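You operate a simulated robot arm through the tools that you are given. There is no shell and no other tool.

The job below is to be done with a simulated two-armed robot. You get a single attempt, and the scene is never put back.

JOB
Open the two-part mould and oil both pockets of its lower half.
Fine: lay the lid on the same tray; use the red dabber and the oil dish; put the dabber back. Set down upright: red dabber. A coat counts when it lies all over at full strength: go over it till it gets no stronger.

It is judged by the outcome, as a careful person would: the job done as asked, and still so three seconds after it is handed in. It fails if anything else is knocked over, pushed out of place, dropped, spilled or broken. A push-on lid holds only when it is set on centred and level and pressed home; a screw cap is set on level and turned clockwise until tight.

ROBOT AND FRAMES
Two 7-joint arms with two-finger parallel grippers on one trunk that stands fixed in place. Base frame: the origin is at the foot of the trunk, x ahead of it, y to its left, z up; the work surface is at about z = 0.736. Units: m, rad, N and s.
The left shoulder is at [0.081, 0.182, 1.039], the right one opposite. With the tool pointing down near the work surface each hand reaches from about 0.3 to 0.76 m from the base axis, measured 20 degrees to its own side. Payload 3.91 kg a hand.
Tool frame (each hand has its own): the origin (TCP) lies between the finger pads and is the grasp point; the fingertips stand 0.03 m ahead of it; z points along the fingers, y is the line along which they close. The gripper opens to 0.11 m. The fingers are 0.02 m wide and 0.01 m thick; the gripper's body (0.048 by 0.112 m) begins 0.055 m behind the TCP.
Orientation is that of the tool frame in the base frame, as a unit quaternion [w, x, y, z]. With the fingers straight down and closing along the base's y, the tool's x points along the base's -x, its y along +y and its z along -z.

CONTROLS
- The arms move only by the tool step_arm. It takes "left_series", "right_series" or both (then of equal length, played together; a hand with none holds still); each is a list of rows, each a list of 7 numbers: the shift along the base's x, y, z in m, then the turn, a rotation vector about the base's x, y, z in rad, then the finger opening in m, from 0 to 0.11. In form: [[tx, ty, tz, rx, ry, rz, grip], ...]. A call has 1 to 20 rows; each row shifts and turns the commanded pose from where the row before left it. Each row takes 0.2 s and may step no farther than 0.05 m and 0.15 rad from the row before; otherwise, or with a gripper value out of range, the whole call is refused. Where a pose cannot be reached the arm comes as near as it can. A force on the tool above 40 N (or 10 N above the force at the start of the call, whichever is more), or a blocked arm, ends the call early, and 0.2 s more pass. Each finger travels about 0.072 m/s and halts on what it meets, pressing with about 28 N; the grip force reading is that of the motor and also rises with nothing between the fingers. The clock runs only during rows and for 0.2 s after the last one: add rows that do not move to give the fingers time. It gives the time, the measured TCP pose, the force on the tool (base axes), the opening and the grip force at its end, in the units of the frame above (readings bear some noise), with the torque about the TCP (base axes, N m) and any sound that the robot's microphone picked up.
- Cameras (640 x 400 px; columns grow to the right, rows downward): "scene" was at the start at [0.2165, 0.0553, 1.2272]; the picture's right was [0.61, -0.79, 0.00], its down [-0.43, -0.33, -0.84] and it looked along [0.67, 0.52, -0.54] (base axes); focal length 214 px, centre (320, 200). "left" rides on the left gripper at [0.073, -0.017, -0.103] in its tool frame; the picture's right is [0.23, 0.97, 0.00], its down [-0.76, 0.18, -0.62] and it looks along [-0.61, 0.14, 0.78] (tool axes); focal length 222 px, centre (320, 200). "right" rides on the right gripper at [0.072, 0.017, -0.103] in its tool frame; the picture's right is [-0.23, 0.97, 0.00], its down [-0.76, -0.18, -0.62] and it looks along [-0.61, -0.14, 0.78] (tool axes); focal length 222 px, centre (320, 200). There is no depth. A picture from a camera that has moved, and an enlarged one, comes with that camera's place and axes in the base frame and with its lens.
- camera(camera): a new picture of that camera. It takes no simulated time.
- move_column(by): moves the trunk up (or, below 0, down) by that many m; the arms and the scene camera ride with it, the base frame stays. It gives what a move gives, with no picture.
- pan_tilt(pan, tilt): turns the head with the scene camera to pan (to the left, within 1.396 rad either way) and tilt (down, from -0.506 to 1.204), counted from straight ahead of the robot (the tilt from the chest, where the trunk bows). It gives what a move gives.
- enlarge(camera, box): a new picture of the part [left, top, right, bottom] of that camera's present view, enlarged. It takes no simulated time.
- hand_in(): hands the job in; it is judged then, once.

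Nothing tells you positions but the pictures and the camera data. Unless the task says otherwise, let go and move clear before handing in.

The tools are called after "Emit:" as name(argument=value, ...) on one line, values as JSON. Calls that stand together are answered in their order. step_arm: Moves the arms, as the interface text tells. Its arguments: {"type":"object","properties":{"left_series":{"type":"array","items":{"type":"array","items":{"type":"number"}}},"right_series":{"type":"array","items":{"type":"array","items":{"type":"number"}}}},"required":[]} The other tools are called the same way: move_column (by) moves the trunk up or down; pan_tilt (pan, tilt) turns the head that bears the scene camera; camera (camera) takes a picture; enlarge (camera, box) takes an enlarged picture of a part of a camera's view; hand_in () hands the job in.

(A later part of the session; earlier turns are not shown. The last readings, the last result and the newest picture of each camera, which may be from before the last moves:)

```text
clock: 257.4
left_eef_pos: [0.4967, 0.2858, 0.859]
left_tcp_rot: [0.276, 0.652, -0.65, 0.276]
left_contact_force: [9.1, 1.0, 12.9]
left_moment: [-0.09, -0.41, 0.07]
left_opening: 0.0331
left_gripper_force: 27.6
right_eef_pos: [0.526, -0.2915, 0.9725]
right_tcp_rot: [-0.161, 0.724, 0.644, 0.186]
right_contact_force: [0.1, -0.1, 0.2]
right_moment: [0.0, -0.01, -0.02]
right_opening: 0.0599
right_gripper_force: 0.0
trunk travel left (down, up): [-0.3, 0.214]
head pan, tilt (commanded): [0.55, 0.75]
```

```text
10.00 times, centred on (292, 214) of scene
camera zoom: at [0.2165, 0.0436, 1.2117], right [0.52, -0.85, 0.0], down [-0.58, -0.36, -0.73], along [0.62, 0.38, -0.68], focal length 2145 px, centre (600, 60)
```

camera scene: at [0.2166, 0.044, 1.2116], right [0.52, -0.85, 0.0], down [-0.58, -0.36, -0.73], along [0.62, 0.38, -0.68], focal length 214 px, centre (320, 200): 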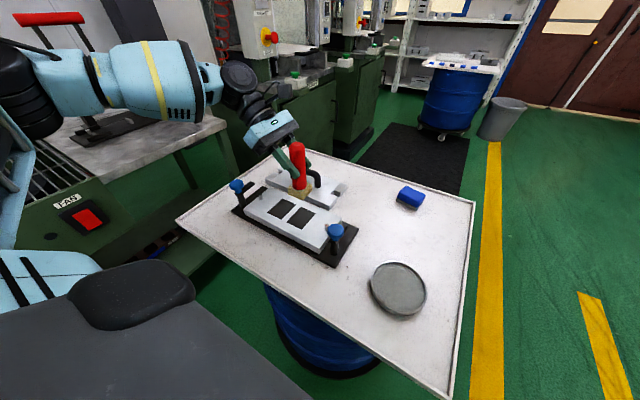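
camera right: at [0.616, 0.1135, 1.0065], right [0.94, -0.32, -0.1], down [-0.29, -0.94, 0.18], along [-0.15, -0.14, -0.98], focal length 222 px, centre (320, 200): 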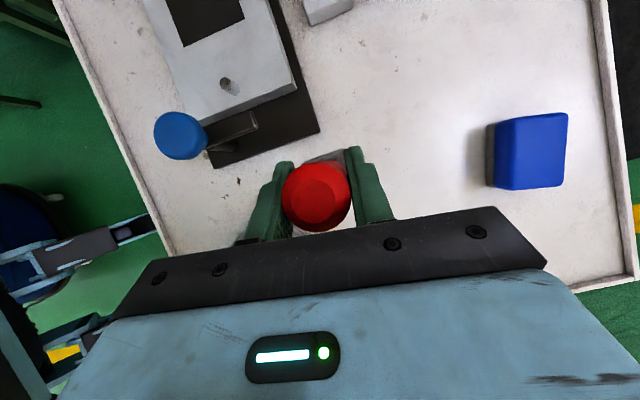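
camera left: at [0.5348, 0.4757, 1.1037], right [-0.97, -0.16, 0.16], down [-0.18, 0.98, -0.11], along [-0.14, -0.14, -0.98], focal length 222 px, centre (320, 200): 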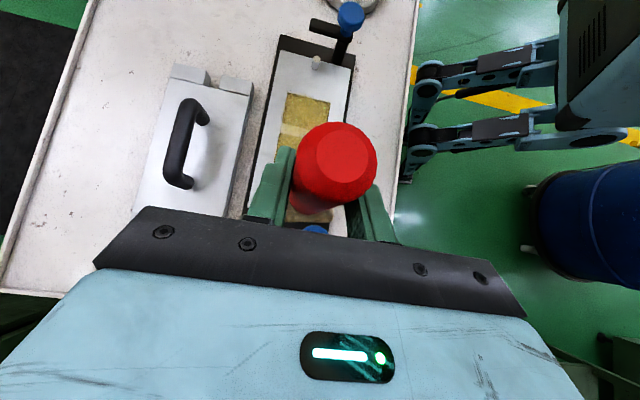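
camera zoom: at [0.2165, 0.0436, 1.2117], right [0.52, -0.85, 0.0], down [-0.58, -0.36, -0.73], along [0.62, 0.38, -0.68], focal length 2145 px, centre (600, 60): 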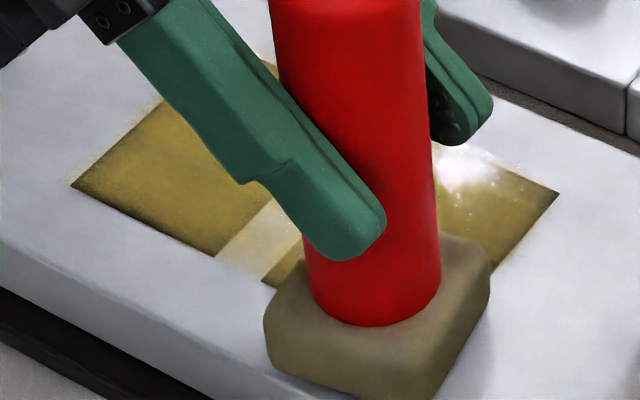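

Good light pulls. Two more over the middle and upper part of this pocket, ending well past its −x rim.

Emit:
step_arm(left_series=[[0, 0, 0.006, 0, 0, 0, 0.015], [0.036, 0.014, 0, 0, 0, 0, 0.015], [0.036, 0, 0, 0, 0, 0, 0.015], [0, 0, -0.006, 0, 0, 0, 0.015], [-0.012, 0, 0, 0, 0, 0, 0.015], [-0.012, 0, 0, 0, 0, 0, 0.015], [-0.012, 0, 0, 0, 0, 0, 0.015], [-0.012, 0, 0, 0, 0, 0, 0.015], [-0.012, 0, 0, 0, 0, 0, 0.015], [-0.012, 0, 0, 0, 0, 0, 0.015], [0, 0, 0.006, 0, 0, 0, 0.015], [0.036, 0.016, 0, 0, 0, 0, 0.015], [0.036, 0, 0, 0, 0, 0, 0.015], [0, 0, -0.006, 0, 0, 0, 0.015], [-0.012, 0, 0, 0, 0, 0, 0.015], [-0.012, 0, 0, 0, 0, 0, 0.015], [-0.012, 0, 0, 0, 0, 0, 0.015], [-0.012, 0, 0, 0, 0, 0, 0.015], [-0.012, 0, 0, 0, 0, 0, 0.015], [-0.012, 0, 0, 0, 0, 0, 0.015]])

Emit:
enlarge(camera="scene", box=[262, 194, 322, 234])

```text
clock: 261.6
left_eef_pos: [0.4952, 0.3166, 0.858]
left_tcp_rot: [0.277, 0.651, -0.651, 0.276]
left_contact_force: [11.7, 0.9, 16.3]
left_moment: [0.0, -0.61, 0.02]
left_opening: 0.033
left_gripper_force: 28.3
right_eef_pos: [0.5257, -0.2914, 0.9722]
right_tcp_rot: [-0.161, 0.724, 0.644, 0.187]
right_contact_force: [0.9, -0.4, 0.1]
right_moment: [0.01, -0.02, 0.01]
right_opening: 0.0599
right_gripper_force: 0.0
trunk travel left (down, up): [-0.3, 0.214]
head pan, tilt (commanded): [0.55, 0.75]
```

```text
10.00 times, centred on (292, 214) of scene
camera zoom: at [0.2166, 0.0434, 1.2117], right [0.52, -0.85, 0.0], down [-0.58, -0.36, -0.73], along [0.62, 0.38, -0.68], focal length 2145 px, centre (600, 60)
```

zoom: 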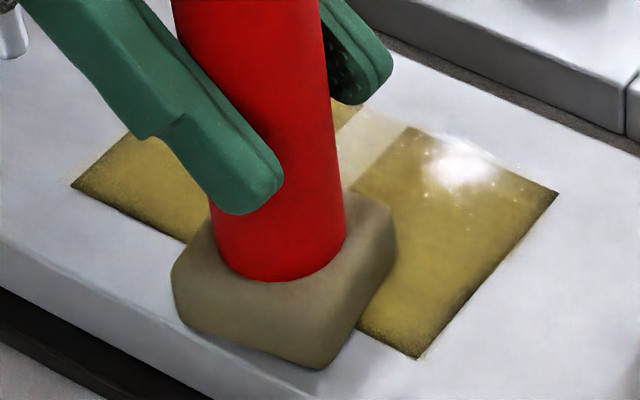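

Emit:
step_arm(left_series=[[0, 0, 0.006, 0, 0, 0, 0.015], [0.036, 0.018, 0, 0, 0, 0, 0.015], [0.036, 0.016, 0, 0, 0, 0, 0.015], [0, 0, -0.006, 0, 0, 0, 0.015], [-0.012, 0, 0, 0, 0, 0, 0.015], [-0.012, 0, 0, 0, 0, 0, 0.015], [-0.012, 0, 0, 0, 0, 0, 0.015], [-0.012, 0, 0, 0, 0, 0, 0.015], [-0.012, 0, 0, 0, 0, 0, 0.015], [-0.012, 0, 0, 0, 0, 0, 0.015], [0, 0, 0.006, 0, 0, 0, 0.015], [0.036, 0.016, 0, 0, 0, 0, 0.015], [0.036, 0, 0, 0, 0, 0, 0.015], [0, 0, -0.006, 0, 0, 0, 0.015], [-0.012, 0, 0, 0, 0, 0, 0.015], [-0.012, 0, 0, 0, 0, 0, 0.015], [-0.012, 0, 0, 0, 0, 0, 0.015], [-0.012, 0, 0, 0, 0, 0, 0.015], [-0.012, 0, 0, 0, 0, 0, 0.015], [-0.012, 0, 0, 0, 0, 0, 0.015]])

Emit:
step_arm(left_series=[[0, 0, 0.006, 0, 0, 0, 0.015], [0.036, 0.016, 0, 0, 0, 0, 0.015], [0.036, 0, 0, 0, 0, 0, 0.015], [0, 0, -0.006, 0, 0, 0, 0.015], [-0.012, 0, 0, 0, 0, 0, 0.015], [-0.012, 0, 0, 0, 0, 0, 0.015], [-0.012, 0, 0, 0, 0, 0, 0.015], [-0.012, 0, 0, 0, 0, 0, 0.015], [-0.012, 0, 0, 0, 0, 0, 0.015], [-0.012, 0, 0, 0, 0, 0, 0.015], [0, 0, 0.006, 0, 0, 0, 0.015], [0.036, 0.012, 0, 0, 0, 0, 0.015], [0.036, 0, 0, 0, 0, 0, 0.015], [0, 0, -0.006, 0, 0, 0, 0.015], [-0.012, 0, 0, 0, 0, 0, 0.015], [-0.012, 0, 0, 0, 0, 0, 0.015], [-0.012, 0, 0, 0, 0, 0, 0.015], [-0.012, 0, 0, 0, 0, 0, 0.015], [-0.012, 0, 0, 0, 0, 0, 0.015], [-0.012, 0, 0, 0, 0, 0, 0.015]])

Emit:
enlarge(camera="scene", box=[262, 194, 322, 234])

```text
clock: 265.8
left_eef_pos: [0.4961, 0.3645, 0.8583]
left_tcp_rot: [0.275, 0.651, -0.651, 0.277]
left_contact_force: [17.4, 1.4, 26.1]
left_moment: [0.04, -0.93, 0.06]
left_opening: 0.0331
left_gripper_force: 27.9
right_eef_pos: [0.5246, -0.2922, 0.9718]
right_tcp_rot: [-0.161, 0.725, 0.644, 0.187]
right_contact_force: [-0.2, -0.4, 0.1]
right_moment: [0.02, 0.0, -0.01]
right_opening: 0.0599
right_gripper_force: 0.1
trunk travel left (down, up): [-0.3, 0.214]
head pan, tilt (commanded): [0.55, 0.75]
```

```text
clock: 270.0
left_eef_pos: [0.4965, 0.3952, 0.8572]
left_tcp_rot: [-0.277, -0.65, 0.652, -0.276]
left_contact_force: [15.0, 1.8, 22.3]
left_moment: [0.04, -0.74, 0.06]
left_opening: 0.0334
left_gripper_force: 27.9
right_eef_pos: [0.5258, -0.2921, 0.972]
right_tcp_rot: [-0.16, 0.724, 0.645, 0.186]
right_contact_force: [-0.1, 1.5, 0.0]
right_moment: [0.0, 0.0, -0.01]
right_opening: 0.0602
right_gripper_force: 0.1
trunk travel left (down, up): [-0.3, 0.214]
head pan, tilt (commanded): [0.55, 0.75]
```

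```text
10.00 times, centred on (292, 214) of scene
camera zoom: at [0.2165, 0.0431, 1.2117], right [0.52, -0.85, 0.0], down [-0.58, -0.36, -0.73], along [0.62, 0.38, -0.68], focal length 2145 px, centre (600, 60)
```

zoom: 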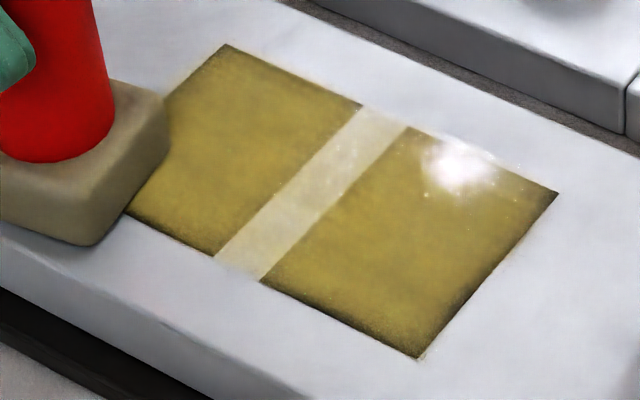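

Both pockets look evenly bright, with only a hairline fringe at the borders. I'll lift away and check from above.

Emit:
step_arm(left_series=[[0, 0, 0.01, 0, 0, 0, 0.015], [0, 0, 0.03, 0, 0, 0, 0.015], [0, 0, 0.03, 0, 0, 0, 0.015], [-0.02, 0.01, 0.02, 0, 0, 0, 0.015], [-0.03, 0.01, 0, 0, 0, 0, 0.015], [0, 0.01, 0, 0, 0, 0, 0.015], [0, 0, 0, 0, 0, 0, 0.015]])

Emit:
camera(camera="left")

Emit:
enlarge(camera="left", box=[140, 60, 320, 200])

Emit:
enlarge(camera="scene", box=[262, 194, 322, 234])

```text
clock: 271.6
left_eef_pos: [0.4453, 0.4262, 0.9456]
left_tcp_rot: [0.278, 0.652, -0.649, 0.275]
left_contact_force: [-1.0, 0.2, -1.2]
left_moment: [0.02, -0.01, 0.0]
left_opening: 0.0332
left_gripper_force: 27.8
right_eef_pos: [0.5256, -0.2904, 0.9722]
right_tcp_rot: [-0.16, 0.724, 0.644, 0.186]
right_contact_force: [0.3, -1.1, -0.1]
right_moment: [0.05, 0.0, 0.0]
right_opening: 0.0598
right_gripper_force: 0.0
trunk travel left (down, up): [-0.3, 0.214]
head pan, tilt (commanded): [0.55, 0.75]
```

```text
taken
camera left: at [0.4635, 0.4507, 1.0694], right [-0.97, -0.16, 0.17], down [-0.18, 0.98, -0.11], along [-0.15, -0.14, -0.98], focal length 222 px, centre (320, 200)
```

left: 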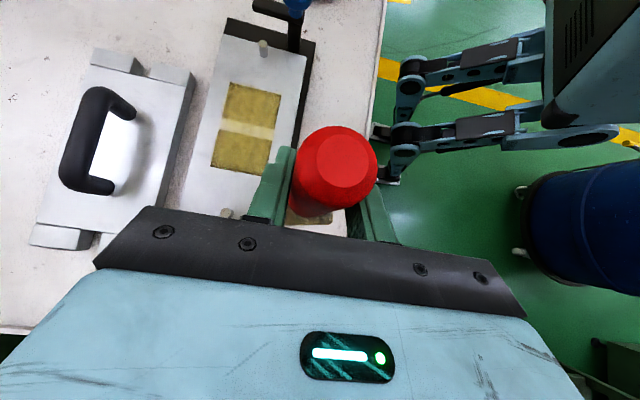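

```text
2.86 times, centred on (230, 130) of left
camera zoom: at [0.4635, 0.4507, 1.0694], right [-0.97, -0.16, 0.17], down [-0.18, 0.98, -0.11], along [-0.15, -0.14, -0.98], focal length 635 px, centre (577, 400)
```

zoom: 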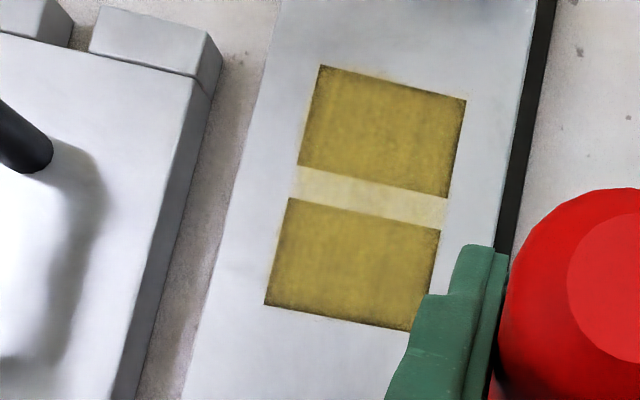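

```text
10.00 times, centred on (292, 214) of scene
camera zoom: at [0.2164, 0.0442, 1.2116], right [0.52, -0.85, 0.0], down [-0.58, -0.36, -0.73], along [0.62, 0.38, -0.68], focal length 2145 px, centre (600, 60)
```

zoom: 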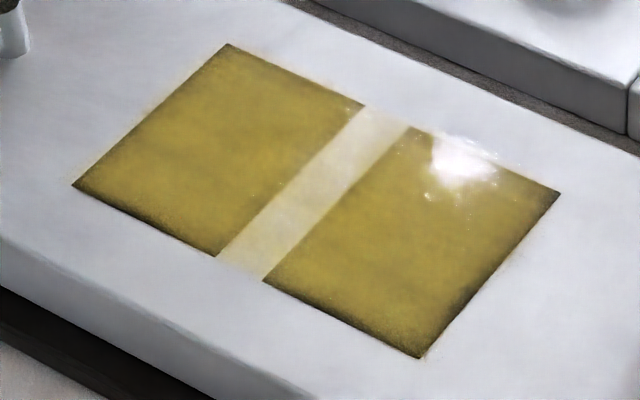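

The oil film lies over both pockets; only the outermost rim is a shade darker. I'll reload once more and do one dedicated perimeter round to see whether it still changes.

Emit:
step_arm(left_series=[[0.0045, -0.0374, 0.015, 0, 0, 0, 0.015], [0.0045, -0.0374, 0, 0, 0, 0, 0.015], [0.0045, -0.0374, 0, 0, 0, 0, 0.015], [0.0045, -0.0374, 0, 0, 0, 0, 0.015], [0.0045, -0.0374, 0, 0, 0, 0, 0.015], [0.0045, -0.0374, 0, 0, 0, 0, 0.015], [0.0045, -0.0374, 0, 0, 0, 0, 0.015], [0.0045, -0.0374, 0, 0, 0, 0, 0.015], [0.0045, -0.0374, 0, 0, 0, 0, 0.015], [0.0045, -0.0374, 0, 0, 0, 0, 0.015], [0.0045, -0.0374, 0, 0, 0, 0, 0.015], [0, 0, -0.03, 0, 0, 0, 0.015], [0, 0, -0.03, 0, 0, 0, 0.015], [0, 0, -0.03, 0, 0, 0, 0.015], [0, 0, -0.024, 0, 0, 0, 0.015], [0, 0, 0, 0, 0, 0, 0.015], [0, 0, 0, 0, 0, 0, 0.015]])

Emit:
enlarge(camera="scene", box=[340, 210, 460, 330])

```text
clock: 275.2
left_eef_pos: [0.494, 0.0147, 0.8467]
left_tcp_rot: [0.279, 0.651, -0.651, 0.274]
left_contact_force: [-0.7, -0.2, -1.3]
left_moment: [0.0, 0.0, 0.0]
left_opening: 0.0332
left_gripper_force: 27.9
right_eef_pos: [0.5258, -0.2906, 0.9713]
right_tcp_rot: [-0.16, 0.725, 0.644, 0.187]
right_contact_force: [-0.5, 0.1, 0.4]
right_moment: [-0.02, 0.03, -0.02]
right_opening: 0.06
right_gripper_force: 0.0
trunk travel left (down, up): [-0.3, 0.214]
head pan, tilt (commanded): [0.55, 0.75]
```

```text
3.33 times, centred on (400, 270) of scene
camera zoom: at [0.2167, 0.044, 1.2115], right [0.52, -0.85, 0.0], down [-0.58, -0.36, -0.73], along [0.62, 0.38, -0.68], focal length 715 px, centre (53, -33)
```

zoom: 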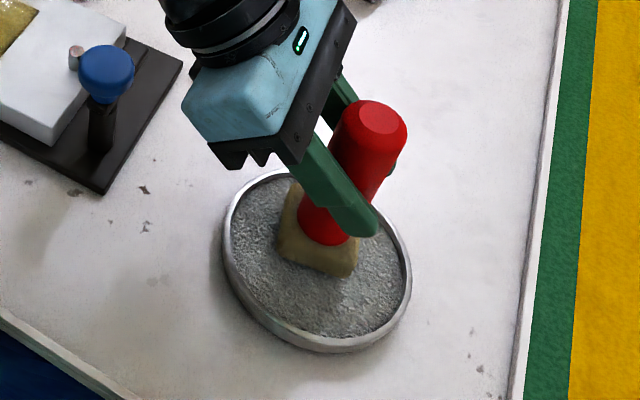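

Emit:
step_arm(left_series=[[0, 0, -0.004, 0, 0, 0, 0.015], [0, 0, -0.002, 0, 0, 0, 0.015], [0, 0, 0, 0, 0, 0, 0.015], [0, 0, 0, 0, 0, 0, 0.015]])

```text
clock: 276.2
left_eef_pos: [0.4958, 0.0141, 0.8407]
left_tcp_rot: [0.278, 0.651, -0.651, 0.274]
left_contact_force: [0.6, 0.0, -1.4]
left_moment: [0.0, 0.04, 0.01]
left_opening: 0.033
left_gripper_force: 28.0
right_eef_pos: [0.5259, -0.2913, 0.972]
right_tcp_rot: [-0.161, 0.724, 0.644, 0.186]
right_contact_force: [0.0, -0.2, 0.2]
right_moment: [0.0, -0.03, 0.01]
right_opening: 0.0598
right_gripper_force: 0.0
trunk travel left (down, up): [-0.3, 0.214]
head pan, tilt (commanded): [0.55, 0.75]
```

Emit:
step_arm(left_series=[[0, 0, -0.0015, 0, 0, 0, 0.015], [0, 0, -0.0015, 0, 0, 0, 0.015], [0, 0, 0, 0, 0, 0, 0.015], [0, 0, 0, 0, 0, 0, 0.015]])

```text
clock: 277.2
left_eef_pos: [0.4949, 0.015, 0.8383]
left_tcp_rot: [0.277, 0.652, -0.65, 0.276]
left_contact_force: [2.5, 4.1, 12.7]
left_moment: [0.23, -0.24, 0.01]
left_opening: 0.033
left_gripper_force: 27.4
right_eef_pos: [0.5254, -0.2905, 0.9724]
right_tcp_rot: [-0.159, 0.725, 0.643, 0.187]
right_contact_force: [0.3, 0.2, -0.7]
right_moment: [0.01, 0.0, 0.01]
right_opening: 0.06
right_gripper_force: 0.0
trunk travel left (down, up): [-0.3, 0.214]
head pan, tilt (commanded): [0.55, 0.75]
```

Emit:
step_arm(left_series=[[0, 0, 0.02, 0, 0, 0, 0.015], [0, 0, 0.03, 0, 0, 0, 0.015], [0, 0, 0.03, 0, 0, 0, 0.015], [0, 0, 0.03, 0, 0, 0, 0.015], [0.009, 0.0326, 0, 0, 0, 0, 0.015], [0.009, 0.0326, 0, 0, 0, 0, 0.015], [0.009, 0.0326, 0, 0, 0, 0, 0.015], [0.009, 0.0326, 0, 0, 0, 0, 0.015], [0.009, 0.0326, 0, 0, 0, 0, 0.015], [0.009, 0.0326, 0, 0, 0, 0, 0.015], [0.009, 0.0326, 0, 0, 0, 0, 0.015], [0.009, 0.0326, 0, 0, 0, 0, 0.015], [0, 0, -0.03, 0, 0, 0, 0.015], [0, 0, -0.03, 0, 0, 0, 0.015], [0, 0, -0.024, 0, 0, 0, 0.015], [0, 0, 0, 0, 0, 0, 0.015], [0, 0, 0, 0, 0, 0, 0.015]])

Emit:
enlarge(camera="scene", box=[262, 174, 342, 234])

```text
clock: 280.8
left_eef_pos: [0.5658, 0.2753, 0.866]
left_tcp_rot: [0.279, 0.651, -0.651, 0.274]
left_contact_force: [0.7, -0.6, -1.3]
left_moment: [0.01, 0.01, 0.0]
left_opening: 0.033
left_gripper_force: 28.4
right_eef_pos: [0.5268, -0.2913, 0.9706]
right_tcp_rot: [-0.16, 0.724, 0.644, 0.186]
right_contact_force: [0.3, 1.1, 0.3]
right_moment: [-0.01, 0.02, -0.02]
right_opening: 0.06
right_gripper_force: 0.0
trunk travel left (down, up): [-0.3, 0.214]
head pan, tilt (commanded): [0.55, 0.75]
```

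```text
6.67 times, centred on (302, 204) of scene
camera zoom: at [0.2166, 0.0441, 1.2115], right [0.52, -0.85, 0.0], down [-0.58, -0.36, -0.73], along [0.62, 0.38, -0.68], focal length 1430 px, centre (440, 173)
```

zoom: 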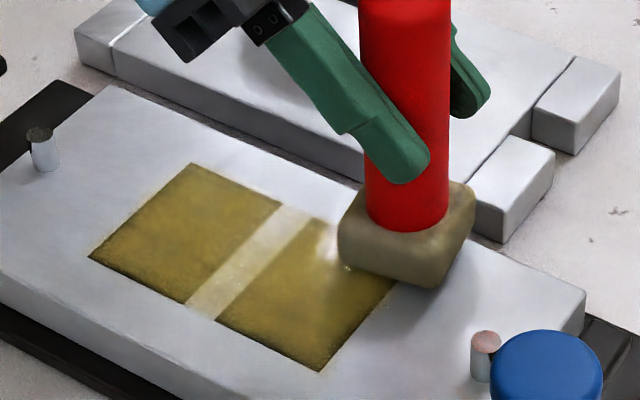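

Emit:
step_arm(left_series=[[0, 0, -0.007, 0, 0, 0, 0.015], [0, 0, -0.0022, 0, 0, 0, 0.015], [0, 0, 0, 0, 0, 0, 0.015], [-0.012, 0, 0, 0, 0, 0, 0.015], [-0.012, 0, 0, 0, 0, 0, 0.015], [-0.012, 0, 0, 0, 0, 0, 0.015], [-0.012, 0, 0, 0, 0, 0, 0.015], [-0.012, 0, 0, 0, 0, 0, 0.015], [-0.012, 0, 0, 0, 0, 0, 0.015], [-0.01, 0, 0, 0, 0, 0, 0.015]])

Emit:
enlarge(camera="scene", box=[262, 194, 322, 234])

```text
clock: 283.0
left_eef_pos: [0.4848, 0.2732, 0.8587]
left_tcp_rot: [-0.277, -0.651, 0.651, -0.276]
left_contact_force: [14.6, 0.9, 22.6]
left_moment: [-0.25, -0.94, 0.11]
left_opening: 0.0333
left_gripper_force: 27.9
right_eef_pos: [0.5254, -0.2917, 0.9708]
right_tcp_rot: [-0.161, 0.725, 0.644, 0.187]
right_contact_force: [-0.6, -0.3, -0.1]
right_moment: [0.02, -0.07, 0.0]
right_opening: 0.06
right_gripper_force: 0.1
trunk travel left (down, up): [-0.3, 0.214]
head pan, tilt (commanded): [0.55, 0.75]
```

```text
10.00 times, centred on (292, 214) of scene
camera zoom: at [0.2165, 0.0433, 1.2116], right [0.52, -0.85, 0.0], down [-0.58, -0.36, -0.73], along [0.62, 0.38, -0.68], focal length 2145 px, centre (600, 60)
```

zoom: 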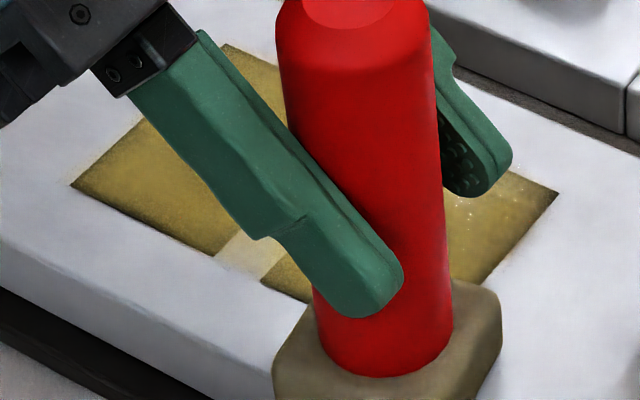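

Emit:
step_arm(left_series=[[0, 0, 0.006, 0, 0, 0, 0.015], [0.03, 0.01, 0, 0, 0, 0, 0.015], [0, 0, -0.0055, 0, 0, 0, 0.015], [-0.01, 0, 0, 0, 0, 0, 0.015], [-0.01, 0, 0, 0, 0, 0, 0.015], [-0.01, 0, 0, 0, 0, 0, 0.015], [0, 0, 0.006, 0, 0, 0, 0.015], [0.03, 0.016, 0, 0, 0, 0, 0.015], [0, 0, -0.006, 0, 0, 0, 0.015], [-0.01, 0, 0, 0, 0, 0, 0.015], [-0.01, 0, 0, 0, 0, 0, 0.015], [-0.01, 0, 0, 0, 0, 0, 0.015], [0, 0, 0.006, 0, 0, 0, 0.015], [0.03, 0.016, 0, 0, 0, 0, 0.015], [0, 0, -0.006, 0, 0, 0, 0.015], [-0.01, 0, 0, 0, 0, 0, 0.015], [-0.01, 0, 0, 0, 0, 0, 0.015], [-0.01, 0, 0, 0, 0, 0, 0.015]])

Emit:
enlarge(camera="scene", box=[262, 194, 322, 234])

```text
clock: 286.8
left_eef_pos: [0.4861, 0.3167, 0.8577]
left_tcp_rot: [0.276, 0.651, -0.651, 0.276]
left_contact_force: [12.3, 0.9, 18.6]
left_moment: [-0.24, -0.83, 0.14]
left_opening: 0.0331
left_gripper_force: 28.3
right_eef_pos: [0.525, -0.2918, 0.972]
right_tcp_rot: [-0.161, 0.724, 0.644, 0.187]
right_contact_force: [0.5, 0.1, 0.5]
right_moment: [-0.02, 0.03, 0.02]
right_opening: 0.06
right_gripper_force: 0.0
trunk travel left (down, up): [-0.3, 0.214]
head pan, tilt (commanded): [0.55, 0.75]
```

```text
10.00 times, centred on (292, 214) of scene
camera zoom: at [0.2167, 0.0433, 1.2116], right [0.52, -0.85, 0.0], down [-0.58, -0.36, -0.73], along [0.62, 0.38, -0.68], focal length 2145 px, centre (600, 60)
```

zoom: 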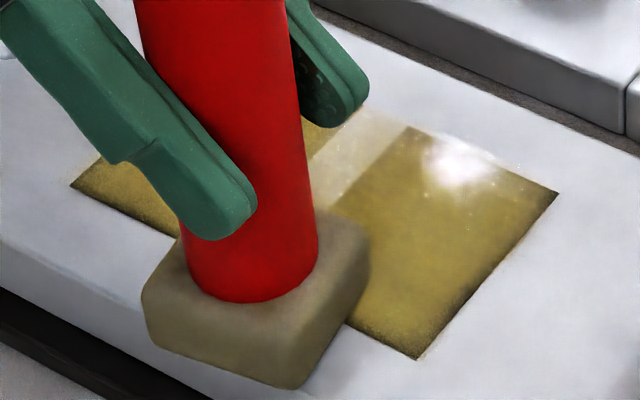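

Emit:
step_arm(left_series=[[0, 0, 0.006, 0, 0, 0, 0.015], [0.03, 0.028, 0, 0, 0, 0, 0.015], [0, 0, -0.006, 0, 0, 0, 0.015], [-0.01, 0, 0, 0, 0, 0, 0.015], [-0.01, 0, 0, 0, 0, 0, 0.015], [-0.01, 0, 0, 0, 0, 0, 0.015], [0, 0, 0.006, 0, 0, 0, 0.015], [0.03, 0.017, 0, 0, 0, 0, 0.015], [0, 0, -0.006, 0, 0, 0, 0.015], [-0.01, 0, 0, 0, 0, 0, 0.015], [-0.01, 0, 0, 0, 0, 0, 0.015], [-0.01, 0, 0, 0, 0, 0, 0.015], [0, 0, 0.006, 0, 0, 0, 0.015], [0.03, 0.017, 0, 0, 0, 0, 0.015], [0, 0, -0.006, 0, 0, 0, 0.015], [-0.01, 0, 0, 0, 0, 0, 0.015], [-0.01, 0, 0, 0, 0, 0, 0.015], [-0.01, 0, 0, 0, 0, 0, 0.015]])

Emit:
step_arm(left_series=[[0, 0, 0.006, 0, 0, 0, 0.015], [0.036, 0.014, 0, 0, 0, 0, 0.015], [0.045, 0, 0, 0, 0, 0, 0.015], [0, 0, -0.006, 0, 0, 0, 0.015], [-0.012, 0, 0, 0, 0, 0, 0.015], [-0.012, 0, 0, 0, 0, 0, 0.015], [-0.012, 0, 0, 0, 0, 0, 0.015], [-0.012, 0, 0, 0, 0, 0, 0.015], [-0.012, 0, 0, 0, 0, 0, 0.015], [-0.012, 0, 0, 0, 0, 0, 0.015], [-0.009, 0, 0, 0, 0, 0, 0.015], [0, 0, 0.006, 0, 0, 0, 0.015]])

Emit:
enlarge(camera="scene", box=[262, 194, 322, 234])

```text
clock: 290.6
left_eef_pos: [0.4842, 0.3775, 0.8577]
left_tcp_rot: [-0.276, -0.651, 0.652, -0.275]
left_contact_force: [16.0, 1.0, 17.6]
left_moment: [-0.1, -1.03, 0.18]
left_opening: 0.033
left_gripper_force: 27.2
right_eef_pos: [0.5251, -0.2912, 0.9727]
right_tcp_rot: [-0.161, 0.724, 0.644, 0.187]
right_contact_force: [0.6, -0.8, -0.8]
right_moment: [0.0, 0.0, 0.04]
right_opening: 0.0598
right_gripper_force: 0.0
trunk travel left (down, up): [-0.3, 0.214]
head pan, tilt (commanded): [0.55, 0.75]
```

```text
clock: 293.2
left_eef_pos: [0.4826, 0.3941, 0.8585]
left_tcp_rot: [0.282, 0.652, -0.65, 0.27]
left_contact_force: [0.1, -0.9, -1.7]
left_moment: [0.0, 0.0, 0.03]
left_opening: 0.0333
left_gripper_force: 28.3
right_eef_pos: [0.5245, -0.2911, 0.9715]
right_tcp_rot: [-0.16, 0.724, 0.644, 0.186]
right_contact_force: [0.1, -0.5, -0.3]
right_moment: [-0.02, -0.01, -0.02]
right_opening: 0.06
right_gripper_force: 0.1
trunk travel left (down, up): [-0.3, 0.214]
head pan, tilt (commanded): [0.55, 0.75]
```

```text
10.00 times, centred on (292, 214) of scene
camera zoom: at [0.2164, 0.0442, 1.2114], right [0.52, -0.85, 0.0], down [-0.58, -0.36, -0.73], along [0.62, 0.38, -0.68], focal length 2145 px, centre (600, 60)
```

zoom: 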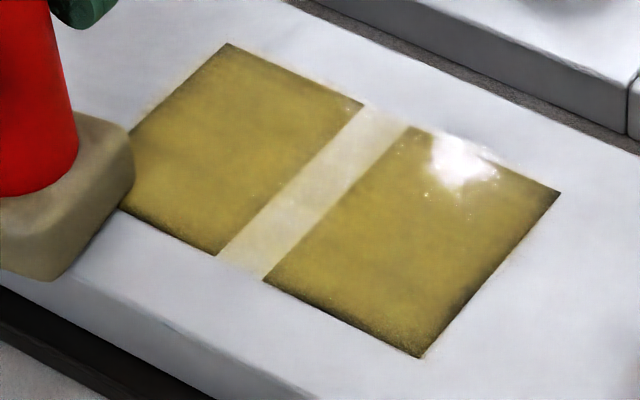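

Emit:
step_arm(left_series=[[0, 0, 0.03, 0, 0, 0, 0.015], [0, 0, 0.03, 0, 0, 0, 0.015], [-0.015, 0.01, 0.025, 0, 0, 0, 0.015], [-0.02, 0.02, 0, 0, 0, 0, 0.015], [0, 0, 0, 0, 0, 0, 0.015]])

Emit:
enlarge(camera="left", box=[180, 60, 300, 180])

Emit:
enlarge(camera="scene", box=[262, 194, 322, 234])

```text
clock: 294.4
left_eef_pos: [0.4484, 0.4248, 0.9453]
left_tcp_rot: [0.278, 0.652, -0.65, 0.274]
left_contact_force: [0.2, 0.1, -1.0]
left_moment: [-0.02, -0.03, -0.03]
left_opening: 0.0329
left_gripper_force: 27.9
right_eef_pos: [0.5257, -0.2917, 0.9708]
right_tcp_rot: [-0.161, 0.725, 0.643, 0.187]
right_contact_force: [0.8, -0.1, 0.3]
right_moment: [0.02, -0.02, -0.06]
right_opening: 0.06
right_gripper_force: 0.0
trunk travel left (down, up): [-0.3, 0.214]
head pan, tilt (commanded): [0.55, 0.75]
```

```text
3.33 times, centred on (240, 120) of left
camera zoom: at [0.4666, 0.4487, 1.0695], right [-0.97, -0.16, 0.17], down [-0.18, 0.98, -0.11], along [-0.15, -0.14, -0.98], focal length 740 px, centre (587, 467)
```

zoom: 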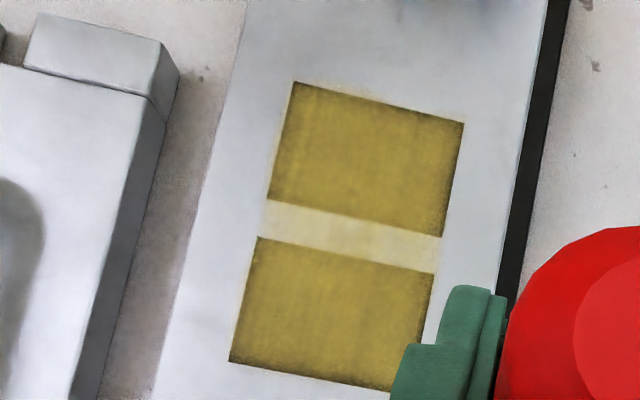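

```text
10.00 times, centred on (292, 214) of scene
camera zoom: at [0.2166, 0.0437, 1.2116], right [0.52, -0.85, 0.0], down [-0.58, -0.36, -0.73], along [0.62, 0.38, -0.68], focal length 2145 px, centre (600, 60)
```

zoom: 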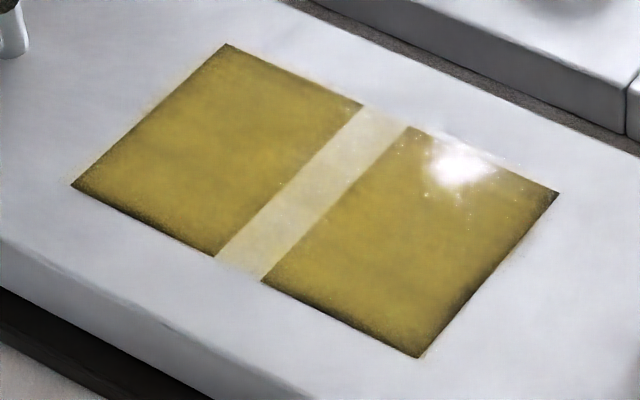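

No visible change since the previous round, apart from a uniform feathered border. To be thorough about the +x rims too, I'll reload one last time and finish with strokes along the +x, −y and +y rims.

Emit:
step_arm(left_series=[[0.0043, -0.0374, 0.012, 0, 0, 0, 0.015], [0.0043, -0.0374, 0, 0, 0, 0, 0.015], [0.0043, -0.0374, 0, 0, 0, 0, 0.015], [0.0043, -0.0374, 0, 0, 0, 0, 0.015], [0.0043, -0.0374, 0, 0, 0, 0, 0.015], [0.0043, -0.0374, 0, 0, 0, 0, 0.015], [0.0043, -0.0374, 0, 0, 0, 0, 0.015], [0.0043, -0.0374, 0, 0, 0, 0, 0.015], [0.0043, -0.0374, 0, 0, 0, 0, 0.015], [0.0043, -0.0374, 0, 0, 0, 0, 0.015], [0.0043, -0.0374, 0, 0, 0, 0, 0.015], [0, 0, -0.03, 0, 0, 0, 0.015], [0, 0, -0.03, 0, 0, 0, 0.015], [0, 0, -0.03, 0, 0, 0, 0.015], [0, 0, -0.024, 0, 0, 0, 0.015], [0, 0, -0.002, 0, 0, 0, 0.015], [0, 0, 0, 0, 0, 0, 0.015]])

```text
clock: 298.0
left_eef_pos: [0.4982, 0.0119, 0.8434]
left_tcp_rot: [0.278, 0.651, -0.651, 0.273]
left_contact_force: [0.3, -0.1, -1.5]
left_moment: [-0.02, 0.02, 0.01]
left_opening: 0.0331
left_gripper_force: 27.2
right_eef_pos: [0.5265, -0.2904, 0.9718]
right_tcp_rot: [-0.159, 0.725, 0.644, 0.186]
right_contact_force: [0.3, 0.5, -1.0]
right_moment: [-0.01, -0.01, -0.02]
right_opening: 0.06
right_gripper_force: 0.0
trunk travel left (down, up): [-0.3, 0.214]
head pan, tilt (commanded): [0.55, 0.75]
```

Emit:
step_arm(left_series=[[-0.002, 0, -0.003, 0, 0, 0, 0.015], [0, 0, -0.0015, 0, 0, 0, 0.015], [0, 0, -0.0012, 0, 0, 0, 0.015], [0, 0, 0, 0, 0, 0, 0.015]])

```text
clock: 299.0
left_eef_pos: [0.4942, 0.0101, 0.8387]
left_tcp_rot: [0.278, 0.651, -0.65, 0.276]
left_contact_force: [1.0, 0.4, 10.4]
left_moment: [-0.04, -0.16, -0.05]
left_opening: 0.0332
left_gripper_force: 27.6
right_eef_pos: [0.5249, -0.291, 0.9722]
right_tcp_rot: [-0.159, 0.724, 0.644, 0.187]
right_contact_force: [0.0, -0.1, 0.2]
right_moment: [0.02, -0.02, 0.0]
right_opening: 0.0601
right_gripper_force: 0.1
trunk travel left (down, up): [-0.3, 0.214]
head pan, tilt (commanded): [0.55, 0.75]
```

Emit:
step_arm(left_series=[[0, 0, 0, 0, 0, 0, 0.015], [0, 0, 0.02, 0, 0, 0, 0.015], [0, 0, 0.03, 0, 0, 0, 0.015], [0, 0, 0.03, 0, 0, 0, 0.015], [0, 0, 0.03, 0, 0, 0, 0.015], [0.0094, 0.0297, 0, 0, 0, 0, 0.015], [0.0094, 0.0297, 0, 0, 0, 0, 0.015], [0.0094, 0.0297, 0, 0, 0, 0, 0.015], [0.0094, 0.0297, 0, 0, 0, 0, 0.015], [0.0094, 0.0297, 0, 0, 0, 0, 0.015], [0.0094, 0.0297, 0, 0, 0, 0, 0.015], [0.0094, 0.0297, 0, 0, 0, 0, 0.015], [0.0094, 0.0297, 0, 0, 0, 0, 0.015], [0.0094, 0.0297, 0, 0, 0, 0, 0.015], [0, 0, -0.03, 0, 0, 0, 0.015], [0, 0, -0.03, 0, 0, 0, 0.015], [0, 0, -0.023, 0, 0, 0, 0.015], [0, 0, 0, 0, 0, 0, 0.015], [0, 0, 0, 0, 0, 0, 0.015]])

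Emit:
enlarge(camera="scene", box=[262, 174, 342, 234])

```text
clock: 303.0
left_eef_pos: [0.5789, 0.2785, 0.8649]
left_tcp_rot: [0.279, 0.652, -0.65, 0.274]
left_contact_force: [-0.3, -0.4, -0.8]
left_moment: [-0.01, -0.03, 0.01]
left_opening: 0.0332
left_gripper_force: 28.0
right_eef_pos: [0.5261, -0.2906, 0.9723]
right_tcp_rot: [-0.161, 0.725, 0.644, 0.186]
right_contact_force: [0.2, -0.6, -0.7]
right_moment: [-0.01, 0.0, 0.0]
right_opening: 0.0599
right_gripper_force: 0.0
trunk travel left (down, up): [-0.3, 0.214]
head pan, tilt (commanded): [0.55, 0.75]
```

```text
6.67 times, centred on (302, 204) of scene
camera zoom: at [0.2166, 0.0441, 1.2115], right [0.52, -0.85, 0.0], down [-0.58, -0.36, -0.73], along [0.62, 0.38, -0.68], focal length 1430 px, centre (440, 173)
```

zoom: 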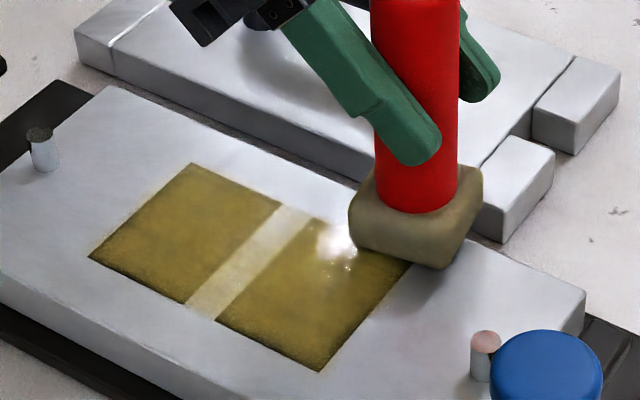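

Emit:
step_arm(left_series=[[0, -0.004, -0.006, 0, 0, 0, 0.015], [0, 0, -0.0022, 0, 0, 0, 0.015], [0, 0, 0, 0, 0, 0, 0.015], [-0.012, 0, 0, 0, 0, 0, 0.015], [-0.012, 0, 0, 0, 0, 0, 0.015], [-0.012, 0, 0, 0, 0, 0, 0.015], [-0.012, 0, 0, 0, 0, 0, 0.015], [-0.012, 0, 0, 0, 0, 0, 0.015], [-0.012, 0, 0, 0, 0, 0, 0.015], [-0.012, 0, 0, 0, 0, 0, 0.015], [-0.01, 0, 0, 0, 0, 0, 0.015]])

```text
clock: 305.4
left_eef_pos: [0.486, 0.2741, 0.8568]
left_tcp_rot: [0.275, 0.651, -0.651, 0.277]
left_contact_force: [15.6, 2.3, 23.9]
left_moment: [-0.06, -0.88, 0.06]
left_opening: 0.0331
left_gripper_force: 28.4
right_eef_pos: [0.5263, -0.2921, 0.9709]
right_tcp_rot: [-0.16, 0.724, 0.645, 0.186]
right_contact_force: [0.4, -0.5, -0.3]
right_moment: [0.0, 0.02, -0.01]
right_opening: 0.06
right_gripper_force: 0.0
trunk travel left (down, up): [-0.3, 0.214]
head pan, tilt (commanded): [0.55, 0.75]
```

Emit:
step_arm(left_series=[[0, 0, 0.006, 0, 0, 0, 0.015], [0.046, 0.014, 0, 0, 0, 0, 0.015], [0.046, 0, 0, 0, 0, 0, 0.015], [0, 0, -0.0058, 0, 0, 0, 0.015], [-0.01, 0, 0, 0, 0, 0, 0.015], [-0.01, 0, 0, 0, 0, 0, 0.015], [-0.01, 0, 0, 0, 0, 0, 0.015], [0, 0, 0.006, 0, 0, 0, 0.015], [0.03, 0.015, 0, 0, 0, 0, 0.015], [0, 0, -0.006, 0, 0, 0, 0.015], [-0.01, 0, 0, 0, 0, 0, 0.015], [-0.01, 0, 0, 0, 0, 0, 0.015], [-0.01, 0, 0, 0, 0, 0, 0.015], [0, 0, 0.006, 0, 0, 0, 0.015], [0.03, 0.015, 0, 0, 0, 0, 0.015], [0, 0, -0.006, 0, 0, 0, 0.015], [-0.01, 0, 0, 0, 0, 0, 0.015], [-0.01, 0, 0, 0, 0, 0, 0.015], [-0.01, 0, 0, 0, 0, 0, 0.015]])

Emit:
step_arm(left_series=[[0, 0, 0.006, 0, 0, 0, 0.015], [0.03, 0.027, 0, 0, 0, 0, 0.015], [0, 0, -0.006, 0, 0, 0, 0.015], [-0.01, 0, 0, 0, 0, 0, 0.015], [-0.01, 0, 0, 0, 0, 0, 0.015], [-0.01, 0, 0, 0, 0, 0, 0.015], [0, 0, 0.006, 0, 0, 0, 0.015], [0.03, 0.016, 0, 0, 0, 0, 0.015], [0, 0, -0.006, 0, 0, 0, 0.015], [-0.01, 0, 0, 0, 0, 0, 0.015], [-0.01, 0, 0, 0, 0, 0, 0.015], [-0.01, 0, 0, 0, 0, 0, 0.015], [0, 0, 0.006, 0, 0, 0, 0.015], [0.03, 0.016, 0, 0, 0, 0, 0.015], [0, 0, -0.006, 0, 0, 0, 0.015], [-0.01, 0, 0, 0, 0, 0, 0.015], [-0.01, 0, 0, 0, 0, 0, 0.015], [-0.01, 0, 0, 0, 0, 0, 0.015]])

Emit:
enlarge(camera="scene", box=[262, 184, 322, 234])

```text
clock: 309.4
left_eef_pos: [0.5475, 0.319, 0.8586]
left_tcp_rot: [0.276, 0.652, -0.65, 0.276]
left_contact_force: [11.1, 0.8, 14.5]
left_moment: [0.02, -0.6, 0.03]
left_opening: 0.033
left_gripper_force: 28.1
right_eef_pos: [0.525, -0.2912, 0.9726]
right_tcp_rot: [-0.161, 0.724, 0.644, 0.187]
right_contact_force: [-0.3, 1.0, -0.3]
right_moment: [0.0, -0.01, 0.0]
right_opening: 0.0597
right_gripper_force: 0.0
trunk travel left (down, up): [-0.3, 0.214]
head pan, tilt (commanded): [0.55, 0.75]
```

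```text
clock: 313.2
left_eef_pos: [0.5481, 0.3769, 0.858]
left_tcp_rot: [0.276, 0.651, -0.651, 0.277]
left_contact_force: [15.1, -0.9, 18.0]
left_moment: [-0.14, -0.85, 0.1]
left_opening: 0.0332
left_gripper_force: 27.9
right_eef_pos: [0.5252, -0.2915, 0.9718]
right_tcp_rot: [-0.16, 0.725, 0.644, 0.187]
right_contact_force: [0.6, 0.3, -0.8]
right_moment: [0.04, 0.02, -0.03]
right_opening: 0.06
right_gripper_force: 0.0
trunk travel left (down, up): [-0.3, 0.214]
head pan, tilt (commanded): [0.55, 0.75]
```

```text
8.00 times, centred on (292, 209) of scene
camera zoom: at [0.2165, 0.0431, 1.2117], right [0.52, -0.85, 0.0], down [-0.58, -0.36, -0.73], along [0.62, 0.38, -0.68], focal length 1716 px, centre (544, 128)
```

zoom: 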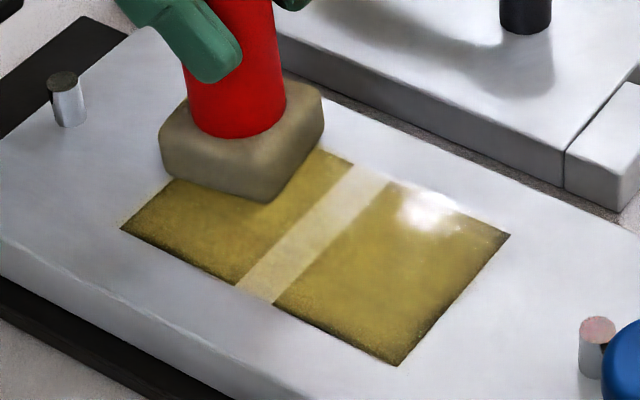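

Emit:
step_arm(left_series=[[0, 0, 0.006, 0, 0, 0, 0.015], [0.03, 0.016, 0, 0, 0, 0, 0.015], [0, 0, -0.006, 0, 0, 0, 0.015], [0, 0, 0, 0, 0, 0, 0.015], [-0.012, 0, 0, 0, 0, 0, 0.015], [-0.012, 0, 0, 0, 0, 0, 0.015], [-0.012, 0, 0, 0, 0, 0, 0.015], [-0.012, 0, 0, 0, 0, 0, 0.015], [-0.012, 0, 0, 0, 0, 0, 0.015], [-0.012, 0, 0, 0, 0, 0, 0.015], [-0.012, 0, 0, 0, 0, 0, 0.015], [-0.01, 0, 0, 0, 0, 0, 0.015], [0, 0, 0.01, 0, 0, 0, 0.015], [0, 0, 0.03, 0, 0, 0, 0.015], [0, 0, 0.03, 0, 0, 0, 0.015], [-0.02, 0.015, 0.02, 0, 0, 0, 0.015], [-0.018, 0.015, 0, 0, 0, 0, 0.015], [0, 0, 0, 0, 0, 0, 0.015]])

Emit:
enlarge(camera="left", box=[180, 60, 300, 180])

Emit:
enlarge(camera="scene", box=[262, 194, 322, 234])

Emit:
enlarge(camera="scene", box=[210, 110, 410, 270])

```text
clock: 317.0
left_eef_pos: [0.4452, 0.4223, 0.9475]
left_tcp_rot: [0.278, 0.652, -0.651, 0.273]
left_contact_force: [0.5, -0.9, -0.6]
left_moment: [0.0, 0.06, 0.0]
left_opening: 0.033
left_gripper_force: 28.0
right_eef_pos: [0.5249, -0.2908, 0.9721]
right_tcp_rot: [-0.16, 0.725, 0.644, 0.186]
right_contact_force: [0.5, -0.3, 0.0]
right_moment: [-0.02, -0.01, 0.01]
right_opening: 0.0597
right_gripper_force: 0.1
trunk travel left (down, up): [-0.3, 0.214]
head pan, tilt (commanded): [0.55, 0.75]
```

```text
3.33 times, centred on (240, 120) of left
camera zoom: at [0.4644, 0.4469, 1.0706], right [-0.97, -0.16, 0.17], down [-0.18, 0.98, -0.11], along [-0.15, -0.14, -0.98], focal length 740 px, centre (587, 467)
```

zoom: 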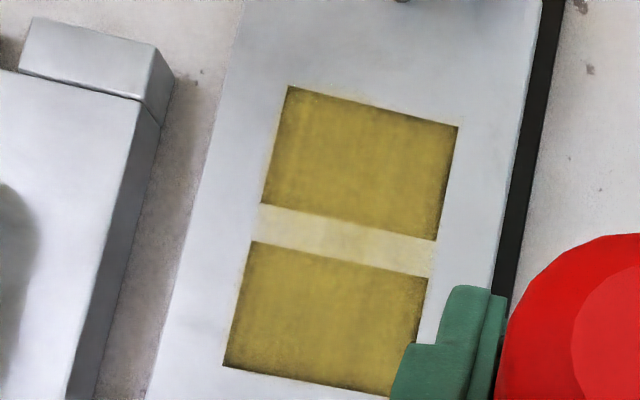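

```text
10.00 times, centred on (292, 214) of scene
camera zoom: at [0.2165, 0.0439, 1.2116], right [0.52, -0.85, 0.0], down [-0.58, -0.36, -0.73], along [0.62, 0.38, -0.68], focal length 2145 px, centre (600, 60)
```

zoom: 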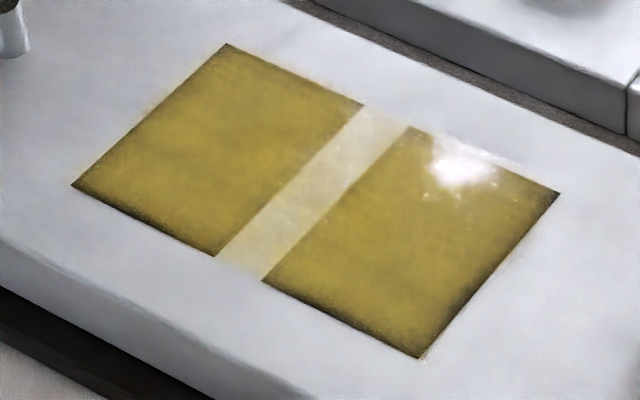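

```text
2.50 times, centred on (310, 190) of scene
camera zoom: at [0.2165, 0.0439, 1.2116], right [0.52, -0.85, 0.0], down [-0.58, -0.36, -0.73], along [0.62, 0.38, -0.68], focal length 536 px, centre (345, 225)
```

zoom: 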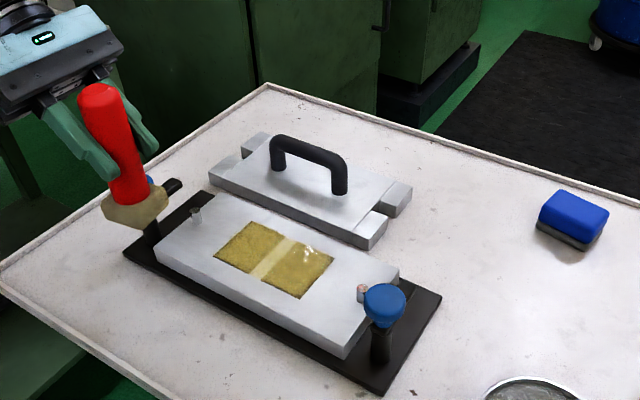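

Nothing changes any more: the coat is at full strength and even. Now to put the dabber back: first the left hand brings it to the transfer spot at (0.600, 0.10).

Emit:
step_arm(left_series=[[0.0172, -0.0351, 0.015, 0, 0, 0, 0.015], [0.0172, -0.0351, 0, 0, 0, 0, 0.015], [0.0172, -0.0351, 0, 0, 0, 0, 0.015], [0.0172, -0.0351, 0, 0, 0, 0, 0.015], [0.0172, -0.0351, 0, 0, 0, 0, 0.015], [0.0172, -0.0351, 0, 0, 0, 0, 0.015], [0.0172, -0.0351, 0, 0, 0, 0, 0.015], [0.0172, -0.0351, 0, 0, 0, 0, 0.015], [0.0172, -0.0351, 0, 0, 0, 0, 0.015], [0, 0, -0.03, 0, 0, 0, 0.015], [0, 0, -0.03, 0, 0, 0, 0.015], [0, 0, -0.03, 0, 0, 0, 0.015], [0, 0, -0.03, 0, 0, 0, 0.015], [0, 0, 0, 0, 0, 0, 0.015]])

Emit:
pan_tilt(pan=0.1, tilt=0.7)

Emit:
camera(camera="scene")

Emit:
enlarge(camera="scene", box=[220, 140, 380, 280])

```text
clock: 320.0
left_eef_pos: [0.6002, 0.1081, 0.8394]
left_tcp_rot: [0.278, 0.651, -0.651, 0.274]
left_contact_force: [0.3, -0.4, -1.2]
left_moment: [0.0, 0.01, -0.03]
left_opening: 0.033
left_gripper_force: 28.2
right_eef_pos: [0.526, -0.2911, 0.9728]
right_tcp_rot: [-0.161, 0.724, 0.644, 0.185]
right_contact_force: [0.2, -0.5, 0.2]
right_moment: [0.01, 0.04, 0.0]
right_opening: 0.0602
right_gripper_force: 0.1
trunk travel left (down, up): [-0.3, 0.214]
head pan, tilt (commanded): [0.55, 0.75]
```

```text
clock: 320.9
left_eef_pos: [0.5993, 0.1082, 0.8381]
left_tcp_rot: [0.278, 0.652, -0.65, 0.274]
left_contact_force: [0.1, 0.0, -1.3]
left_moment: [0.02, -0.01, -0.01]
left_opening: 0.0332
left_gripper_force: 27.4
right_eef_pos: [0.5261, -0.2915, 0.9699]
right_tcp_rot: [-0.161, 0.724, 0.645, 0.186]
right_contact_force: [0.0, -0.3, 0.5]
right_moment: [-0.03, 0.03, 0.02]
right_opening: 0.0599
right_gripper_force: 0.0
trunk travel left (down, up): [-0.3, 0.214]
head pan, tilt (commanded): [0.099, 0.7]
```

```text
taken
camera scene: at [0.2304, 0.0092, 1.2158], right [0.1, -0.99, 0.0], down [-0.64, -0.06, -0.76], along [0.76, 0.08, -0.64], focal length 214 px, centre (320, 200)
```

scene: 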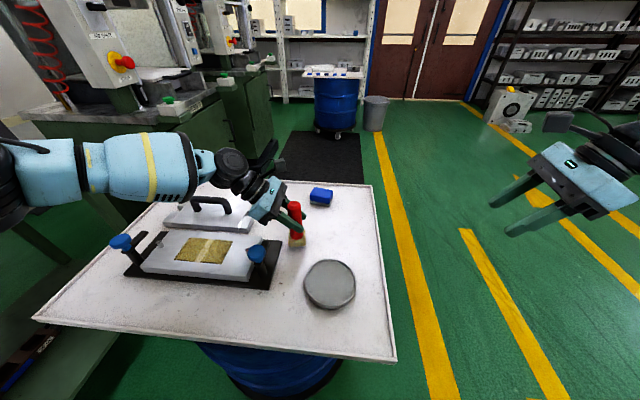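

```text
2.86 times, centred on (300, 210) of scene
camera zoom: at [0.2304, 0.0092, 1.2158], right [0.1, -0.99, 0.0], down [-0.64, -0.06, -0.76], along [0.76, 0.08, -0.64], focal length 613 px, centre (377, 171)
```

zoom: 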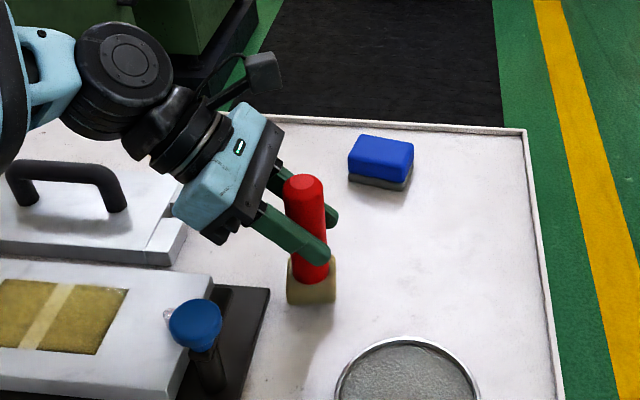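

Rather than put the oily pad down on bare tray here, I'll stand the dabber in the oil dish for the hand-over, where it may rest cleanly, and let the right hand fetch it from there.

Emit:
step_arm(left_series=[[0, 0, 0.02, 0, 0, 0, 0.015], [0, 0, 0.02, 0, 0, 0, 0.015], [-0.021, -0.0189, 0, 0, 0, 0, 0.015], [-0.021, -0.0189, 0, 0, 0, 0, 0.015], [-0.021, -0.0189, 0, 0, 0, 0, 0.015], [-0.021, -0.0189, 0, 0, 0, 0, 0.015], [-0.021, -0.0189, 0, 0, 0, 0, 0.015], [0, 0, -0.02, 0, 0, 0, 0.015], [0, 0, -0.013, 0, 0, 0, 0.015], [0, 0, 0, 0, 0, 0, 0.015], [0, 0, 0, 0, 0, 0, 0.015]])

Emit:
enlarge(camera="scene", box=[240, 170, 400, 310])

```text
clock: 323.3
left_eef_pos: [0.4934, 0.0117, 0.847]
left_tcp_rot: [0.278, 0.652, -0.651, 0.274]
left_contact_force: [-1.0, 0.0, -1.3]
left_moment: [-0.02, -0.01, -0.02]
left_opening: 0.0332
left_gripper_force: 27.9
right_eef_pos: [0.5263, -0.2904, 0.9716]
right_tcp_rot: [-0.161, 0.725, 0.644, 0.186]
right_contact_force: [0.0, -0.9, -0.1]
right_moment: [0.0, 0.0, 0.01]
right_opening: 0.0601
right_gripper_force: 0.1
trunk travel left (down, up): [-0.3, 0.214]
head pan, tilt (commanded): [0.099, 0.7]
```

```text
2.86 times, centred on (320, 240) of scene
camera zoom: at [0.2304, 0.0091, 1.2158], right [0.1, -1.0, 0.0], down [-0.64, -0.06, -0.76], along [0.76, 0.08, -0.64], focal length 613 px, centre (320, 86)
```

zoom: 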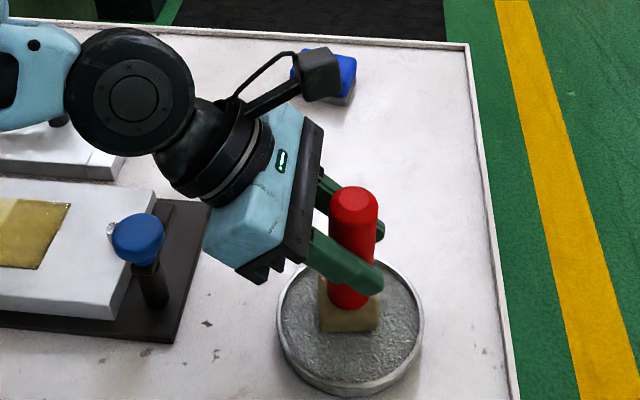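

Emit:
step_arm(left_series=[[0, 0, -0.006, 0, 0, 0, 0.015], [0, 0, -0.002, 0, 0, 0, 0.015], [0, 0, -0.001, 0, 0, 0, 0.015], [0, 0, 0, 0, 0, 0, 0.015]])

```text
clock: 324.3
left_eef_pos: [0.494, 0.0113, 0.8403]
left_tcp_rot: [0.278, 0.652, -0.65, 0.275]
left_contact_force: [-1.2, 0.2, -1.3]
left_moment: [0.0, -0.03, 0.03]
left_opening: 0.0332
left_gripper_force: 28.3
right_eef_pos: [0.5261, -0.2907, 0.9709]
right_tcp_rot: [-0.161, 0.724, 0.644, 0.186]
right_contact_force: [-0.4, 0.4, 0.8]
right_moment: [-0.01, 0.01, 0.02]
right_opening: 0.0599
right_gripper_force: 0.0
trunk travel left (down, up): [-0.3, 0.214]
head pan, tilt (commanded): [0.099, 0.7]
```

Emit:
step_arm(left_series=[[0, 0, -0.0015, 0, 0, 0, 0.015], [0, 0, -0.001, 0, 0, 0, 0.015], [0, 0, 0, 0, 0, 0, 0.015]])

```text
clock: 325.1
left_eef_pos: [0.4939, 0.0124, 0.8393]
left_tcp_rot: [0.277, 0.651, -0.65, 0.276]
left_contact_force: [-1.0, 3.1, 12.8]
left_moment: [0.24, -0.17, 0.03]
left_opening: 0.033
left_gripper_force: 27.9
right_eef_pos: [0.5253, -0.2905, 0.9723]
right_tcp_rot: [-0.16, 0.724, 0.644, 0.187]
right_contact_force: [0.3, 1.0, 0.2]
right_moment: [-0.01, 0.01, 0.03]
right_opening: 0.06
right_gripper_force: 0.0
trunk travel left (down, up): [-0.3, 0.214]
head pan, tilt (commanded): [0.099, 0.7]
```

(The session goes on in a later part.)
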